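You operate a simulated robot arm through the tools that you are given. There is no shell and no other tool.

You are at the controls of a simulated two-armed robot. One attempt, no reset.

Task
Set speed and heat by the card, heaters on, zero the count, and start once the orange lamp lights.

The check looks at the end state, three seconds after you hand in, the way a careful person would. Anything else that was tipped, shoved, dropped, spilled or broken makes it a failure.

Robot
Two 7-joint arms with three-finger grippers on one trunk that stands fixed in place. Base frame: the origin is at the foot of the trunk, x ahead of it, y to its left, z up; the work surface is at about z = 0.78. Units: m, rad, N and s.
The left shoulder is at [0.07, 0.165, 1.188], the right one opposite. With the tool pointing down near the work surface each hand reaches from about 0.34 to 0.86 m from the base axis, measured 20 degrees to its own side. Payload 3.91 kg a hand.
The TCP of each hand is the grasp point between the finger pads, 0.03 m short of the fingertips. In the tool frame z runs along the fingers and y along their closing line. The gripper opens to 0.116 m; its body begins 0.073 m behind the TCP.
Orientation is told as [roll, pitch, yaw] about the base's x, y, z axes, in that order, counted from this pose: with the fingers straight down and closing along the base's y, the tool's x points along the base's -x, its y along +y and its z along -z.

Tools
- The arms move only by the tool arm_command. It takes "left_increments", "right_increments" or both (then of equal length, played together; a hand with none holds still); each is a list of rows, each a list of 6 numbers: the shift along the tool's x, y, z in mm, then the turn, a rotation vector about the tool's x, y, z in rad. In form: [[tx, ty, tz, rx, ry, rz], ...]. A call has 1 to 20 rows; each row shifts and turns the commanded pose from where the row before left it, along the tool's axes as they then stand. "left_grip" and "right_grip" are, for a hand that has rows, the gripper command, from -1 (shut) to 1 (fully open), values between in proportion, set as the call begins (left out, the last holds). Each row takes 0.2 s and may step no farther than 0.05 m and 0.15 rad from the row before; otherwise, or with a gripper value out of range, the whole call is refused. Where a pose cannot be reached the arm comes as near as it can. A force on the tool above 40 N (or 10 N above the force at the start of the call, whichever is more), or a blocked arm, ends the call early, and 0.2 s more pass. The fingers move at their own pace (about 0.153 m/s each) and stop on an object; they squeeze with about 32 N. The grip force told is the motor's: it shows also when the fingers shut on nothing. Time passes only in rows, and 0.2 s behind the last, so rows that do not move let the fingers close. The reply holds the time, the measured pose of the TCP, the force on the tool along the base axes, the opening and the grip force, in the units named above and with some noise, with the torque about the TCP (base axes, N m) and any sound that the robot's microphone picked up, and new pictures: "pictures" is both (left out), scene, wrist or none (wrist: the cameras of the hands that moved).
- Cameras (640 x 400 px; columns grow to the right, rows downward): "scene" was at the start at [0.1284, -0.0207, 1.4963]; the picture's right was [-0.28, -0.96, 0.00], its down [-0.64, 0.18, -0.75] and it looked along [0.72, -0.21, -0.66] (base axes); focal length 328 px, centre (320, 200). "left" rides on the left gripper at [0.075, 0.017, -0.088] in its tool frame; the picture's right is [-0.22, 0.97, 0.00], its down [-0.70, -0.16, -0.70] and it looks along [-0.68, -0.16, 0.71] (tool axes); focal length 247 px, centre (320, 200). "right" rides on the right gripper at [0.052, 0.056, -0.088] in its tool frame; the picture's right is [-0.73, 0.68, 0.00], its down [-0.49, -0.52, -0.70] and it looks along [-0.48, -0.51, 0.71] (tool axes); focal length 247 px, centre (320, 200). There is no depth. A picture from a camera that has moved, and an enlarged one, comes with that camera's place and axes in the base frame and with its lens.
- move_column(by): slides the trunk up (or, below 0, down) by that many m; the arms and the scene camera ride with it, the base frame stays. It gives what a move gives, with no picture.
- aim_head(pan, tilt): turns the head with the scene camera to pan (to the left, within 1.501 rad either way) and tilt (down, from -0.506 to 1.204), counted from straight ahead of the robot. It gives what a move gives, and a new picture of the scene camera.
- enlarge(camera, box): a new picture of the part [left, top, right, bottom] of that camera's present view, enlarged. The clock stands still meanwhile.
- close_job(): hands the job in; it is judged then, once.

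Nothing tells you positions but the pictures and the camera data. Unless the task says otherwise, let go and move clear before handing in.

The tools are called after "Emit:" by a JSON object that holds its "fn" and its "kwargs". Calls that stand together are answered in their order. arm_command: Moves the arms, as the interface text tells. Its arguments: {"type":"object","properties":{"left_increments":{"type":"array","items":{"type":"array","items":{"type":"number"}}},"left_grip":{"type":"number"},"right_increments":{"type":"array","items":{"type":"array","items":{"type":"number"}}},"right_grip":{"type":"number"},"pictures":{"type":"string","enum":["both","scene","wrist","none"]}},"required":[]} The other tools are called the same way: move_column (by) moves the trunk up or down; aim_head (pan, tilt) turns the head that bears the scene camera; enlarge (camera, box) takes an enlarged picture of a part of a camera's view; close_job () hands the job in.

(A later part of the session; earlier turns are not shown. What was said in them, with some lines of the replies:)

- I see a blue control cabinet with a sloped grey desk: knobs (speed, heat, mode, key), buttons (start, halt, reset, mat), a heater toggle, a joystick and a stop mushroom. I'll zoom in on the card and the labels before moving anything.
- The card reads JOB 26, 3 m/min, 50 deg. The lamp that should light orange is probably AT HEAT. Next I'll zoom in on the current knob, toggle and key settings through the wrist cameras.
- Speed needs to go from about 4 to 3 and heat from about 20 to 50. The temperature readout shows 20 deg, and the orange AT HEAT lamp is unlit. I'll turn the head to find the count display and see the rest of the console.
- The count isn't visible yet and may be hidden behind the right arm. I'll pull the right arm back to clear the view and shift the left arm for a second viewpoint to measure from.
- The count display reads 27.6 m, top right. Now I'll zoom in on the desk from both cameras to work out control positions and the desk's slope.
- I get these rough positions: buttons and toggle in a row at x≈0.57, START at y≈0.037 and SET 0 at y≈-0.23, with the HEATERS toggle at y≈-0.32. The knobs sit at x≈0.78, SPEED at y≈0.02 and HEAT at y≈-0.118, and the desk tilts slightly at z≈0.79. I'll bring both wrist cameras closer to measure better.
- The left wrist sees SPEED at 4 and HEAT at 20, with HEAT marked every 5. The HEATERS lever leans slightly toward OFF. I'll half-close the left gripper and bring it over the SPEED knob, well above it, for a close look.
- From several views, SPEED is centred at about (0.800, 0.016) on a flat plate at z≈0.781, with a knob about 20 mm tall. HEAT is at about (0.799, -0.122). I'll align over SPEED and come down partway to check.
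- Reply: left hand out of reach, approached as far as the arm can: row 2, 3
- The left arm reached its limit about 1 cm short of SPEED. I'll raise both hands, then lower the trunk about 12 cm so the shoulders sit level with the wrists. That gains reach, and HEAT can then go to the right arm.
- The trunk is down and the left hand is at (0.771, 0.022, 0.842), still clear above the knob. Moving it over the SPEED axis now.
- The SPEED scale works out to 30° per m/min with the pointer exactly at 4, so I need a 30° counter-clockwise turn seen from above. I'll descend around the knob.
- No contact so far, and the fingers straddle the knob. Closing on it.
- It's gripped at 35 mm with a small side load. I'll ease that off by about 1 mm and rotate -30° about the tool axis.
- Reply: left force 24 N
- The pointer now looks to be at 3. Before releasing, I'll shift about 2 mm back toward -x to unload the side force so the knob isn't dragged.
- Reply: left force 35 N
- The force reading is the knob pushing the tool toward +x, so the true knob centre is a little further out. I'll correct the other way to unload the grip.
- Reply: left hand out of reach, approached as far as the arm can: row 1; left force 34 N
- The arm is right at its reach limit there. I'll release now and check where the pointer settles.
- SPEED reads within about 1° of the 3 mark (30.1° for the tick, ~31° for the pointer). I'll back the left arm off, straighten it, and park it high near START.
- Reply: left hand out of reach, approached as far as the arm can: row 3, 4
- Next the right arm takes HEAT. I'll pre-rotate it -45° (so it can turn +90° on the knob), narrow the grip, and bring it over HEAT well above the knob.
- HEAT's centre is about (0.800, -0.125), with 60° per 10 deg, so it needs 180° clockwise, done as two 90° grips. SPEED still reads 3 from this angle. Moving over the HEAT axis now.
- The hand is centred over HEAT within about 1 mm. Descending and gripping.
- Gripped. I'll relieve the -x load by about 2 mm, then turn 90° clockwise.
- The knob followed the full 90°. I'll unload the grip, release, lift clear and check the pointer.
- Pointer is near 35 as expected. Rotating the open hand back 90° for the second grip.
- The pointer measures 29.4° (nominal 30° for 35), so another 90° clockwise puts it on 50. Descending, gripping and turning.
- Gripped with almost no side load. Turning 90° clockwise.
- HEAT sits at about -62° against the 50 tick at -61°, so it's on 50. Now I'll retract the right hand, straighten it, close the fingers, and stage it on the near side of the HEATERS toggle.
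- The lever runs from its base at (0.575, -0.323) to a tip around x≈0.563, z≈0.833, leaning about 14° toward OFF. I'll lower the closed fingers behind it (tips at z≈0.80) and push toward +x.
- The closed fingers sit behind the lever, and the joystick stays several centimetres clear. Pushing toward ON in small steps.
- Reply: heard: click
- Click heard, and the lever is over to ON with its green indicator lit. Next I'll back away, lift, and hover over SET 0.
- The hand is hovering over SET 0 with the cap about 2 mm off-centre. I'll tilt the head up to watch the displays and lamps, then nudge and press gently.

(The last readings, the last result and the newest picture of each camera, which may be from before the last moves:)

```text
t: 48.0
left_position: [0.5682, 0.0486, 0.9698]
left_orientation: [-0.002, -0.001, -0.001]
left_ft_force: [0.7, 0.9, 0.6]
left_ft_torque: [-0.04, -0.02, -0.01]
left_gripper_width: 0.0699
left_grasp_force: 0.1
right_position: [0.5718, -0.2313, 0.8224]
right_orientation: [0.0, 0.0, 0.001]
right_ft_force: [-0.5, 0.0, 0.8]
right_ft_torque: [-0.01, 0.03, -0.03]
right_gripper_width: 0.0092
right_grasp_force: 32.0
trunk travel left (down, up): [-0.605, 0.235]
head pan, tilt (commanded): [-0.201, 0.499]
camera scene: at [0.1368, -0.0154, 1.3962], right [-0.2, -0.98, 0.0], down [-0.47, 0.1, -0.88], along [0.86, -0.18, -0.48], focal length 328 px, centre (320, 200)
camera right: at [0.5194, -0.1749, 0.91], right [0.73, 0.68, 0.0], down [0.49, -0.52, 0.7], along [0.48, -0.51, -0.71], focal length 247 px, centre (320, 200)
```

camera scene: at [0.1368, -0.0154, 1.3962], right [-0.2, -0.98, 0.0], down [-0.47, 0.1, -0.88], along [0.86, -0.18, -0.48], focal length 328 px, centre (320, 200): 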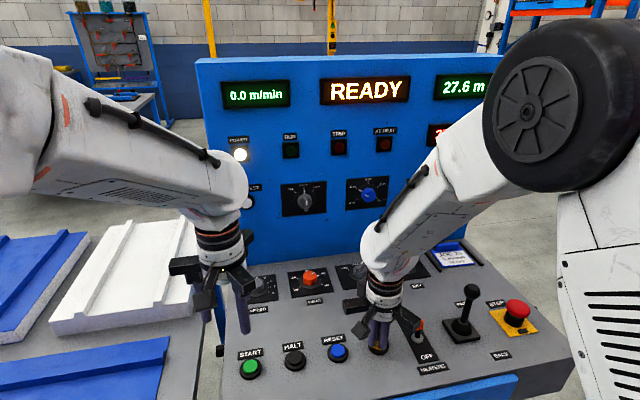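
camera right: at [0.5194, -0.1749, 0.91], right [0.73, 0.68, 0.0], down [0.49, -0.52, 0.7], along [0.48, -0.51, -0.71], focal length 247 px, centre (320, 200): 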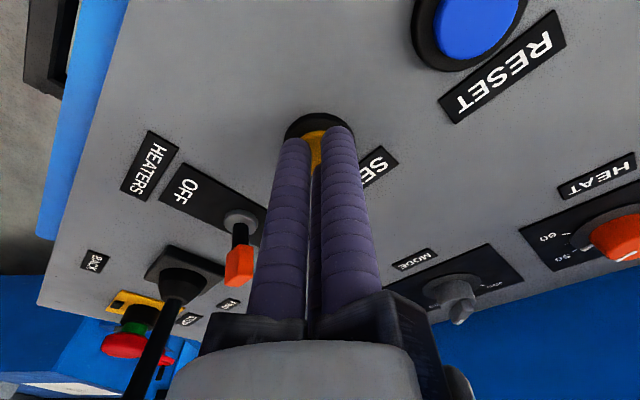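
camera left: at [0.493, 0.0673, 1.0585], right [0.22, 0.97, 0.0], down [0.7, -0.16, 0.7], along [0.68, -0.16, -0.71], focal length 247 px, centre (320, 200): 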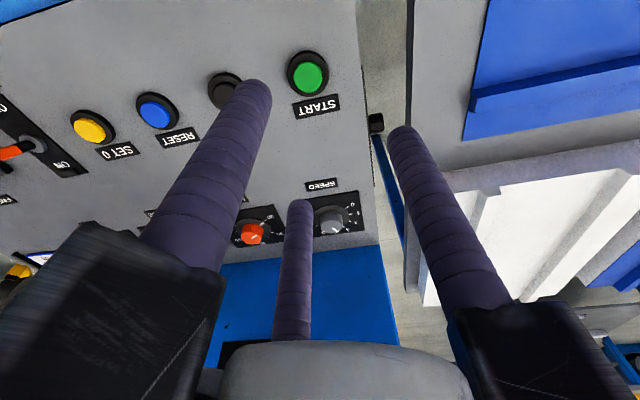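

No contact yet at TCP z=0.822, and the temperature is already in the 30s. Pressing on in small steps.

Emit:
{"fn": "arm_command", "kwargs": {"right_increments": [[0, 0, 1.5, 0, 0, 0], [0, 0, 1.5, 0, 0, 0], [0, 0, 1.5, 0, 0, 0], [0, 0, 0, 0, 0, 0]], "pictures": "scene"}}

```text
t: 49.0
left_position: [0.5677, 0.0482, 0.9702]
left_orientation: [0.0, -0.002, 0.001]
left_ft_force: [0.6, 0.9, 0.0]
left_ft_torque: [0.01, 0.01, -0.01]
left_gripper_width: 0.0694
left_grasp_force: 0.0
right_position: [0.5714, -0.2303, 0.8189]
right_orientation: [0.001, -0.001, 0.001]
right_ft_force: [-0.1, -0.1, 4.9]
right_ft_torque: [-0.03, -0.05, 0.03]
right_gripper_width: 0.0088
right_grasp_force: 31.8
trunk travel left (down, up): [-0.605, 0.235]
head pan, tilt (commanded): [-0.201, 0.499]
heard: click
camera scene: at [0.1363, -0.0152, 1.3963], right [-0.2, -0.98, 0.0], down [-0.47, 0.1, -0.88], along [0.86, -0.18, -0.48], focal length 328 px, centre (320, 200)
```

scene: 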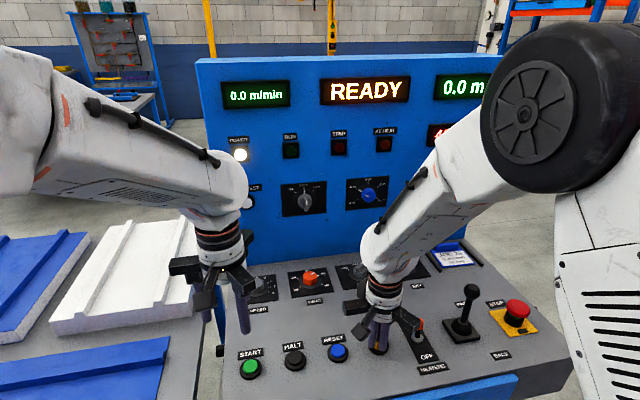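

SET 0 clicked and the count reads 0.0 m. I'll lift the right hand clear and back while bringing the left hand, fingers shut, over START without touching it.

Emit:
{"fn": "arm_command", "kwargs": {"right_increments": [[0, 0, -15, 0, 0, 0], [0, 0, -35, 0, 0, 0], [0, 0, -40, 0, 0, 0], [30, -30, 0, 0, 0, 0], [30, -30, 0, 0, 0, 0], [30, -20, 0, 0, 0, 0], [0, 0, 0, 0, 0, 0]], "left_increments": [[-2, -6, 20, 0, 0, 0], [-2, -6, 30, 0, 0, 0], [0, 0, 30, 0, 0, 0], [0, 0, 20, 0, 0, 0], [0, 0, 20, 0, 0, 0], [0, 0, 0, 0, 0, 0], [0, 0, 0, 0, 0, 0]], "left_grip": -1, "pictures": "both"}}

```text
t: 50.6
left_position: [0.5723, 0.0354, 0.8499]
left_orientation: [0.001, 0.002, 0.0]
left_ft_force: [0.4, -0.4, -0.4]
left_ft_torque: [-0.01, 0.03, -0.02]
left_gripper_width: 0.0092
left_grasp_force: 31.5
right_position: [0.4823, -0.311, 0.9064]
right_orientation: [-0.001, 0.002, 0.0]
right_ft_force: [0.1, 0.4, -0.4]
right_ft_torque: [0.02, 0.05, -0.01]
right_gripper_width: 0.0089
right_grasp_force: 31.4
trunk travel left (down, up): [-0.605, 0.235]
head pan, tilt (commanded): [-0.201, 0.499]
camera scene: at [0.138, -0.0152, 1.3961], right [-0.2, -0.98, 0.0], down [-0.47, 0.1, -0.88], along [0.86, -0.18, -0.48], focal length 328 px, centre (320, 200)
camera right: at [0.4304, -0.2545, 0.995], right [0.73, 0.68, 0.0], down [0.49, -0.52, 0.7], along [0.48, -0.51, -0.71], focal length 247 px, centre (320, 200)
camera left: at [0.4979, 0.0539, 0.938], right [0.22, 0.97, 0.0], down [0.7, -0.16, 0.7], along [0.68, -0.16, -0.71], focal length 247 px, centre (320, 200)
```

scene: 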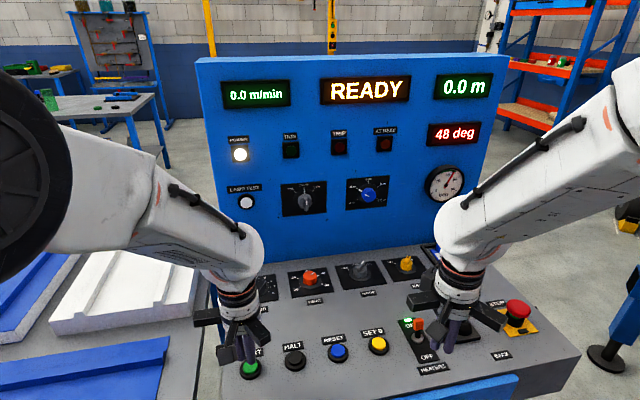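
right: 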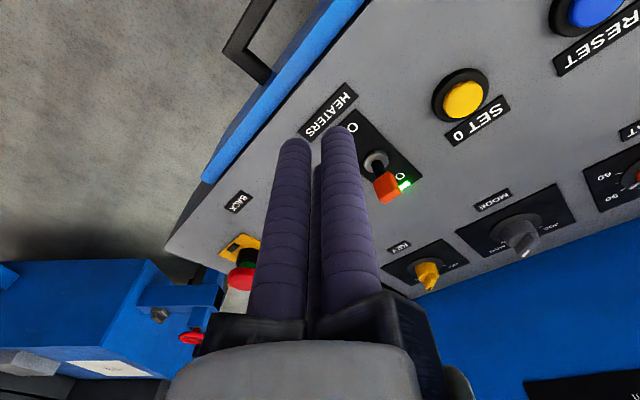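
left: 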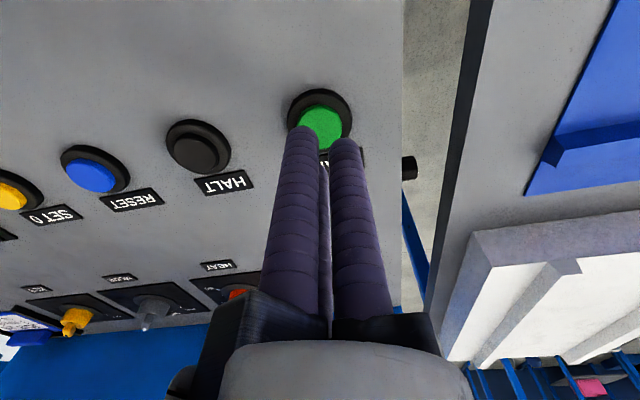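

The readout is at 48 deg and AT HEAT is not lit yet; the left fingers hover about 3 cm above START. I'll lower slightly and wait for the orange lamp.

Emit:
{"fn": "arm_command", "kwargs": {"left_increments": [[0, 0.5, 6, 0, 0, 0], [0, 0, 6, 0, 0, 0], [0, 0, 0, 0, 0, 0], [0, 0, 0, 0, 0, 0], [0, 0, 0, 0, 0, 0]], "pictures": "both"}}

Emit:
{"fn": "enlarge", "kwargs": {"camera": "scene", "box": [200, 60, 500, 220]}}

```text
t: 51.8
left_position: [0.5707, 0.0364, 0.8382]
left_orientation: [-0.001, 0.001, -0.002]
left_ft_force: [0.5, 0.8, 0.3]
left_ft_torque: [0.01, 0.0, 0.03]
left_gripper_width: 0.0089
left_grasp_force: 32.4
right_position: [0.4816, -0.3108, 0.9082]
right_orientation: [0.0, 0.0, 0.002]
right_ft_force: [-0.4, 0.2, 0.1]
right_ft_torque: [0.0, -0.02, 0.0]
right_gripper_width: 0.009
right_grasp_force: 32.2
trunk travel left (down, up): [-0.605, 0.235]
head pan, tilt (commanded): [-0.201, 0.499]
camera scene: at [0.1368, -0.0155, 1.3962], right [-0.2, -0.98, 0.0], down [-0.47, 0.1, -0.88], along [0.86, -0.18, -0.48], focal length 328 px, centre (320, 200)
camera left: at [0.497, 0.0539, 0.9263], right [0.22, 0.97, 0.0], down [0.7, -0.16, 0.7], along [0.68, -0.16, -0.71], focal length 247 px, centre (320, 200)
```

scene: 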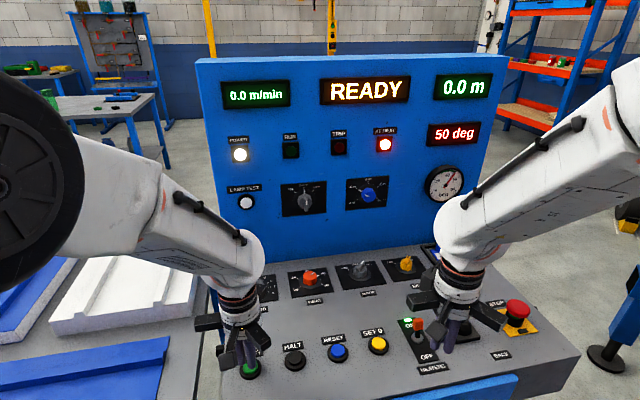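
left: 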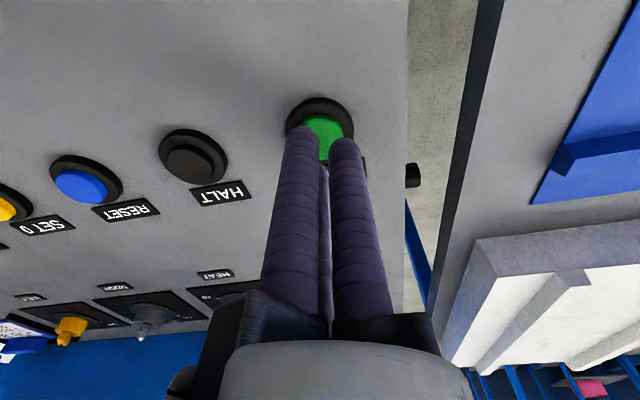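

```text
2.13 times, centred on (350, 140) of scene
camera zoom: at [0.1368, -0.0155, 1.3962], right [-0.2, -0.98, 0.0], down [-0.47, 0.1, -0.88], along [0.86, -0.18, -0.48], focal length 700 px, centre (256, 328)
```

zoom: 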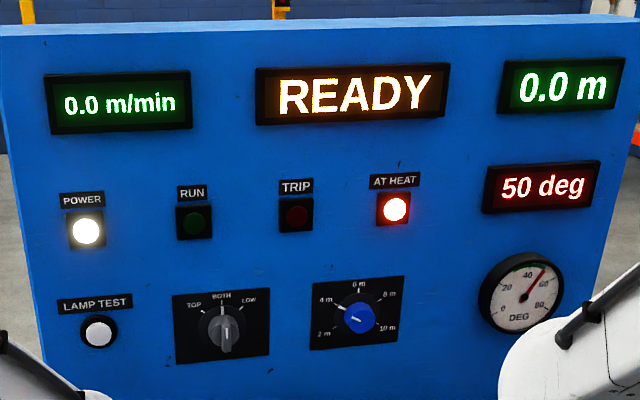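

AT HEAT is lit at 50 deg, TRIP is dark, the display says READY and the count is 0.0 m. Pressing START now.

Emit:
{"fn": "arm_command", "kwargs": {"left_increments": [[0, 0, 8, 0, 0, 0], [0, 0, 6, 0, 0, 0], [0, 0, 2, 0, 0, 0], [0, 0, 2, 0, 0, 0], [0, 0, 2, 0, 0, 0], [0, 0, 0, 0, 0, 0]], "pictures": "scene"}}

```text
t: 53.2
left_position: [0.5702, 0.036, 0.8196]
left_orientation: [-0.002, -0.002, -0.001]
left_ft_force: [0.5, -1.3, 5.2]
left_ft_torque: [-0.03, -0.03, -0.01]
left_gripper_width: 0.0088
left_grasp_force: 45.5
right_position: [0.4829, -0.3103, 0.9078]
right_orientation: [0.001, 0.0, 0.002]
right_ft_force: [-0.2, -0.7, 0.0]
right_ft_torque: [0.01, 0.02, 0.0]
right_gripper_width: 0.009
right_grasp_force: 31.8
trunk travel left (down, up): [-0.605, 0.235]
head pan, tilt (commanded): [-0.201, 0.499]
heard: click
camera scene: at [0.1364, -0.0157, 1.3963], right [-0.2, -0.98, 0.0], down [-0.47, 0.1, -0.88], along [0.86, -0.18, -0.48], focal length 328 px, centre (320, 200)
```

scene: 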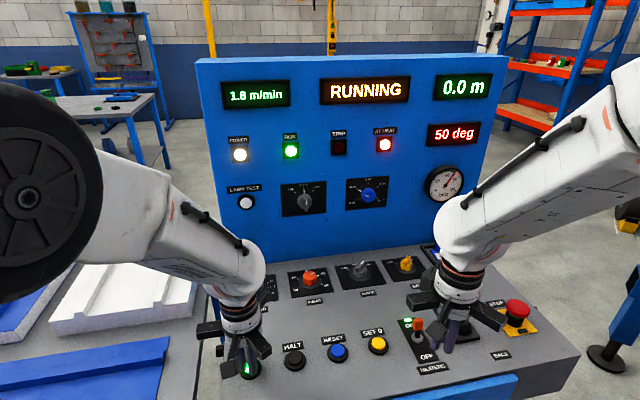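

START clicked: the display shows RUNNING, the RUN lamp is green and the speed is climbing. I'll lift the left hand straight up and clear, back both hands off a little, and check the settled readings.

Emit:
{"fn": "arm_command", "kwargs": {"left_increments": [[0, 0, -15, 0, 0, 0], [0, 0, -35, 0, 0, 0], [0, 0, -40, 0, 0, 0], [20, 10, -20, 0, 0, 0], [20, 10, 0, 0, 0, 0], [0, 0, 0, 0, 0, 0]], "right_increments": [[0, 0, -15, 0, 0, 0], [0, 0, -30, 0, 0, 0], [0, 0, 0, 0, 0, 0], [0, 0, 0, 0, 0, 0], [0, 0, 0, 0, 0, 0], [0, 0, 0, 0, 0, 0]], "pictures": "both"}}

Emit:
{"fn": "enlarge", "kwargs": {"camera": "scene", "box": [200, 60, 500, 220]}}

Emit:
{"fn": "enlarge", "kwargs": {"camera": "scene", "box": [230, 240, 530, 390]}}

```text
t: 54.6
left_position: [0.5306, 0.0556, 0.9268]
left_orientation: [0.0, 0.002, -0.003]
left_ft_force: [-0.6, 0.5, -0.6]
left_ft_torque: [0.01, 0.01, -0.02]
left_gripper_width: 0.009
left_grasp_force: 45.3
right_position: [0.4834, -0.3104, 0.9515]
right_orientation: [0.0, 0.0, 0.002]
right_ft_force: [0.7, 0.1, 0.4]
right_ft_torque: [-0.03, 0.01, 0.01]
right_gripper_width: 0.0092
right_grasp_force: 32.3
trunk travel left (down, up): [-0.605, 0.235]
head pan, tilt (commanded): [-0.201, 0.499]
camera scene: at [0.1375, -0.0158, 1.3961], right [-0.2, -0.98, 0.0], down [-0.47, 0.1, -0.88], along [0.86, -0.18, -0.48], focal length 328 px, centre (320, 200)
camera right: at [0.4305, -0.2543, 1.0403], right [0.73, 0.68, 0.0], down [0.49, -0.52, 0.7], along [0.48, -0.51, -0.71], focal length 247 px, centre (320, 200)
camera left: at [0.4569, 0.0736, 1.0155], right [0.22, 0.97, 0.0], down [0.7, -0.16, 0.7], along [0.68, -0.16, -0.71], focal length 247 px, centre (320, 200)
```

scene: 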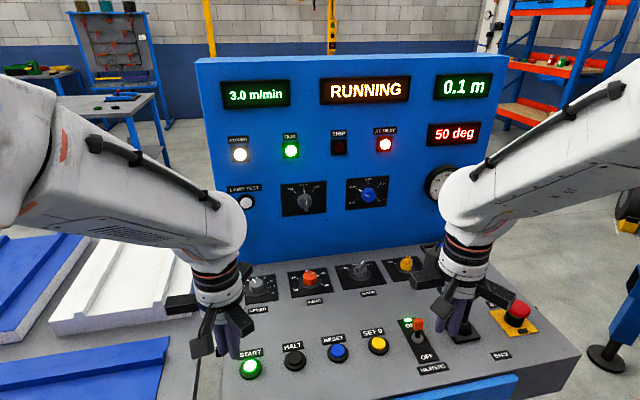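
right: 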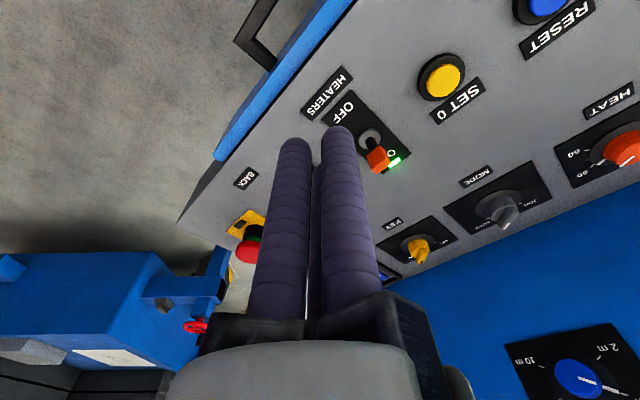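
left: 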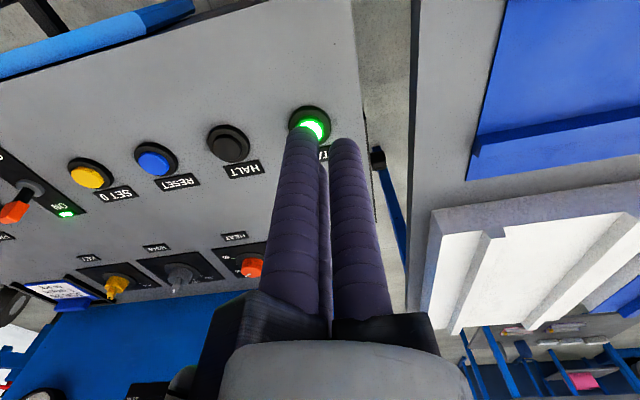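

```text
2.13 times, centred on (350, 140) of scene
camera zoom: at [0.1375, -0.0158, 1.3961], right [-0.2, -0.98, 0.0], down [-0.47, 0.1, -0.88], along [0.86, -0.18, -0.48], focal length 700 px, centre (256, 328)
```

zoom: 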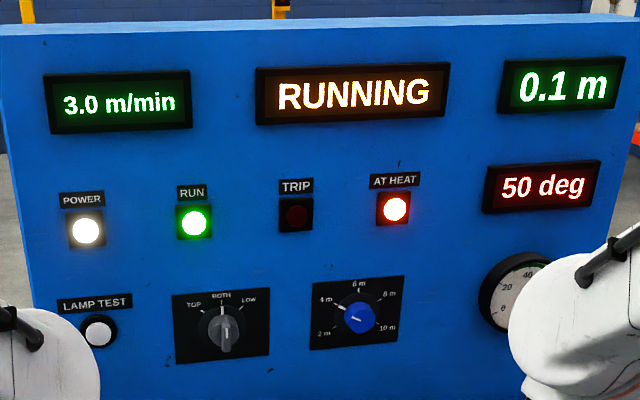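

```text
2.13 times, centred on (380, 315) of scene
camera zoom: at [0.1375, -0.0158, 1.3961], right [-0.2, -0.98, 0.0], down [-0.47, 0.1, -0.88], along [0.86, -0.18, -0.48], focal length 700 px, centre (192, -45)
```

zoom: 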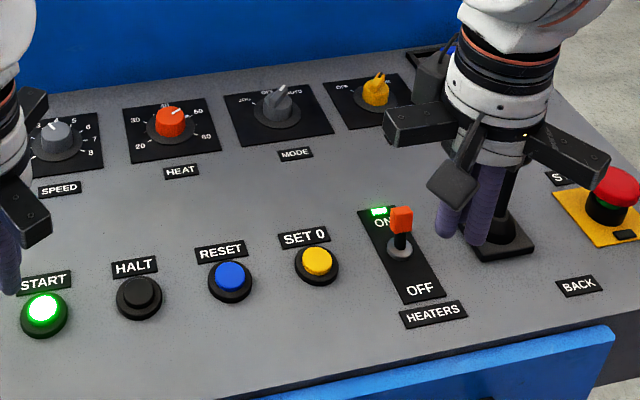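

The machine is RUNNING at 3.0 m/min and 50 deg, with RUN and AT HEAT lit and TRIP dark. HEATERS is ON, the count restarted from zero, and both hands are clear. Handing in.

Emit:
{"fn": "close_job", "kwargs": {}}

```text
The job is handed in.
```

The machine is running to the card (JOB 26). When I handed in, the display showed RUNNING at 3.0 m/min and 50 deg, with TRIP dark.

- **Speed:** turned from 4 down to 3. The display settled at 3.0 m/min.
- **Heat:** turned from 20 up to 50. The readout reached 50 deg and held.
- **Heaters:** the switch is on and its green indicator is lit.
- **Count:** SET 0 took it from 27.6 m to 0.0 m before starting. It had reached 0.1 m by hand-in.
- **Start:** I took the AT HEAT lamp as the orange one and pressed START only after it lit. The RUN lamp then came on.

Both hands let go and moved clear, and I saw nothing else on the console or nearby disturbed. I lowered the trunk by 0.12 m so the left arm could reach the speed knob, and it is still at that height.
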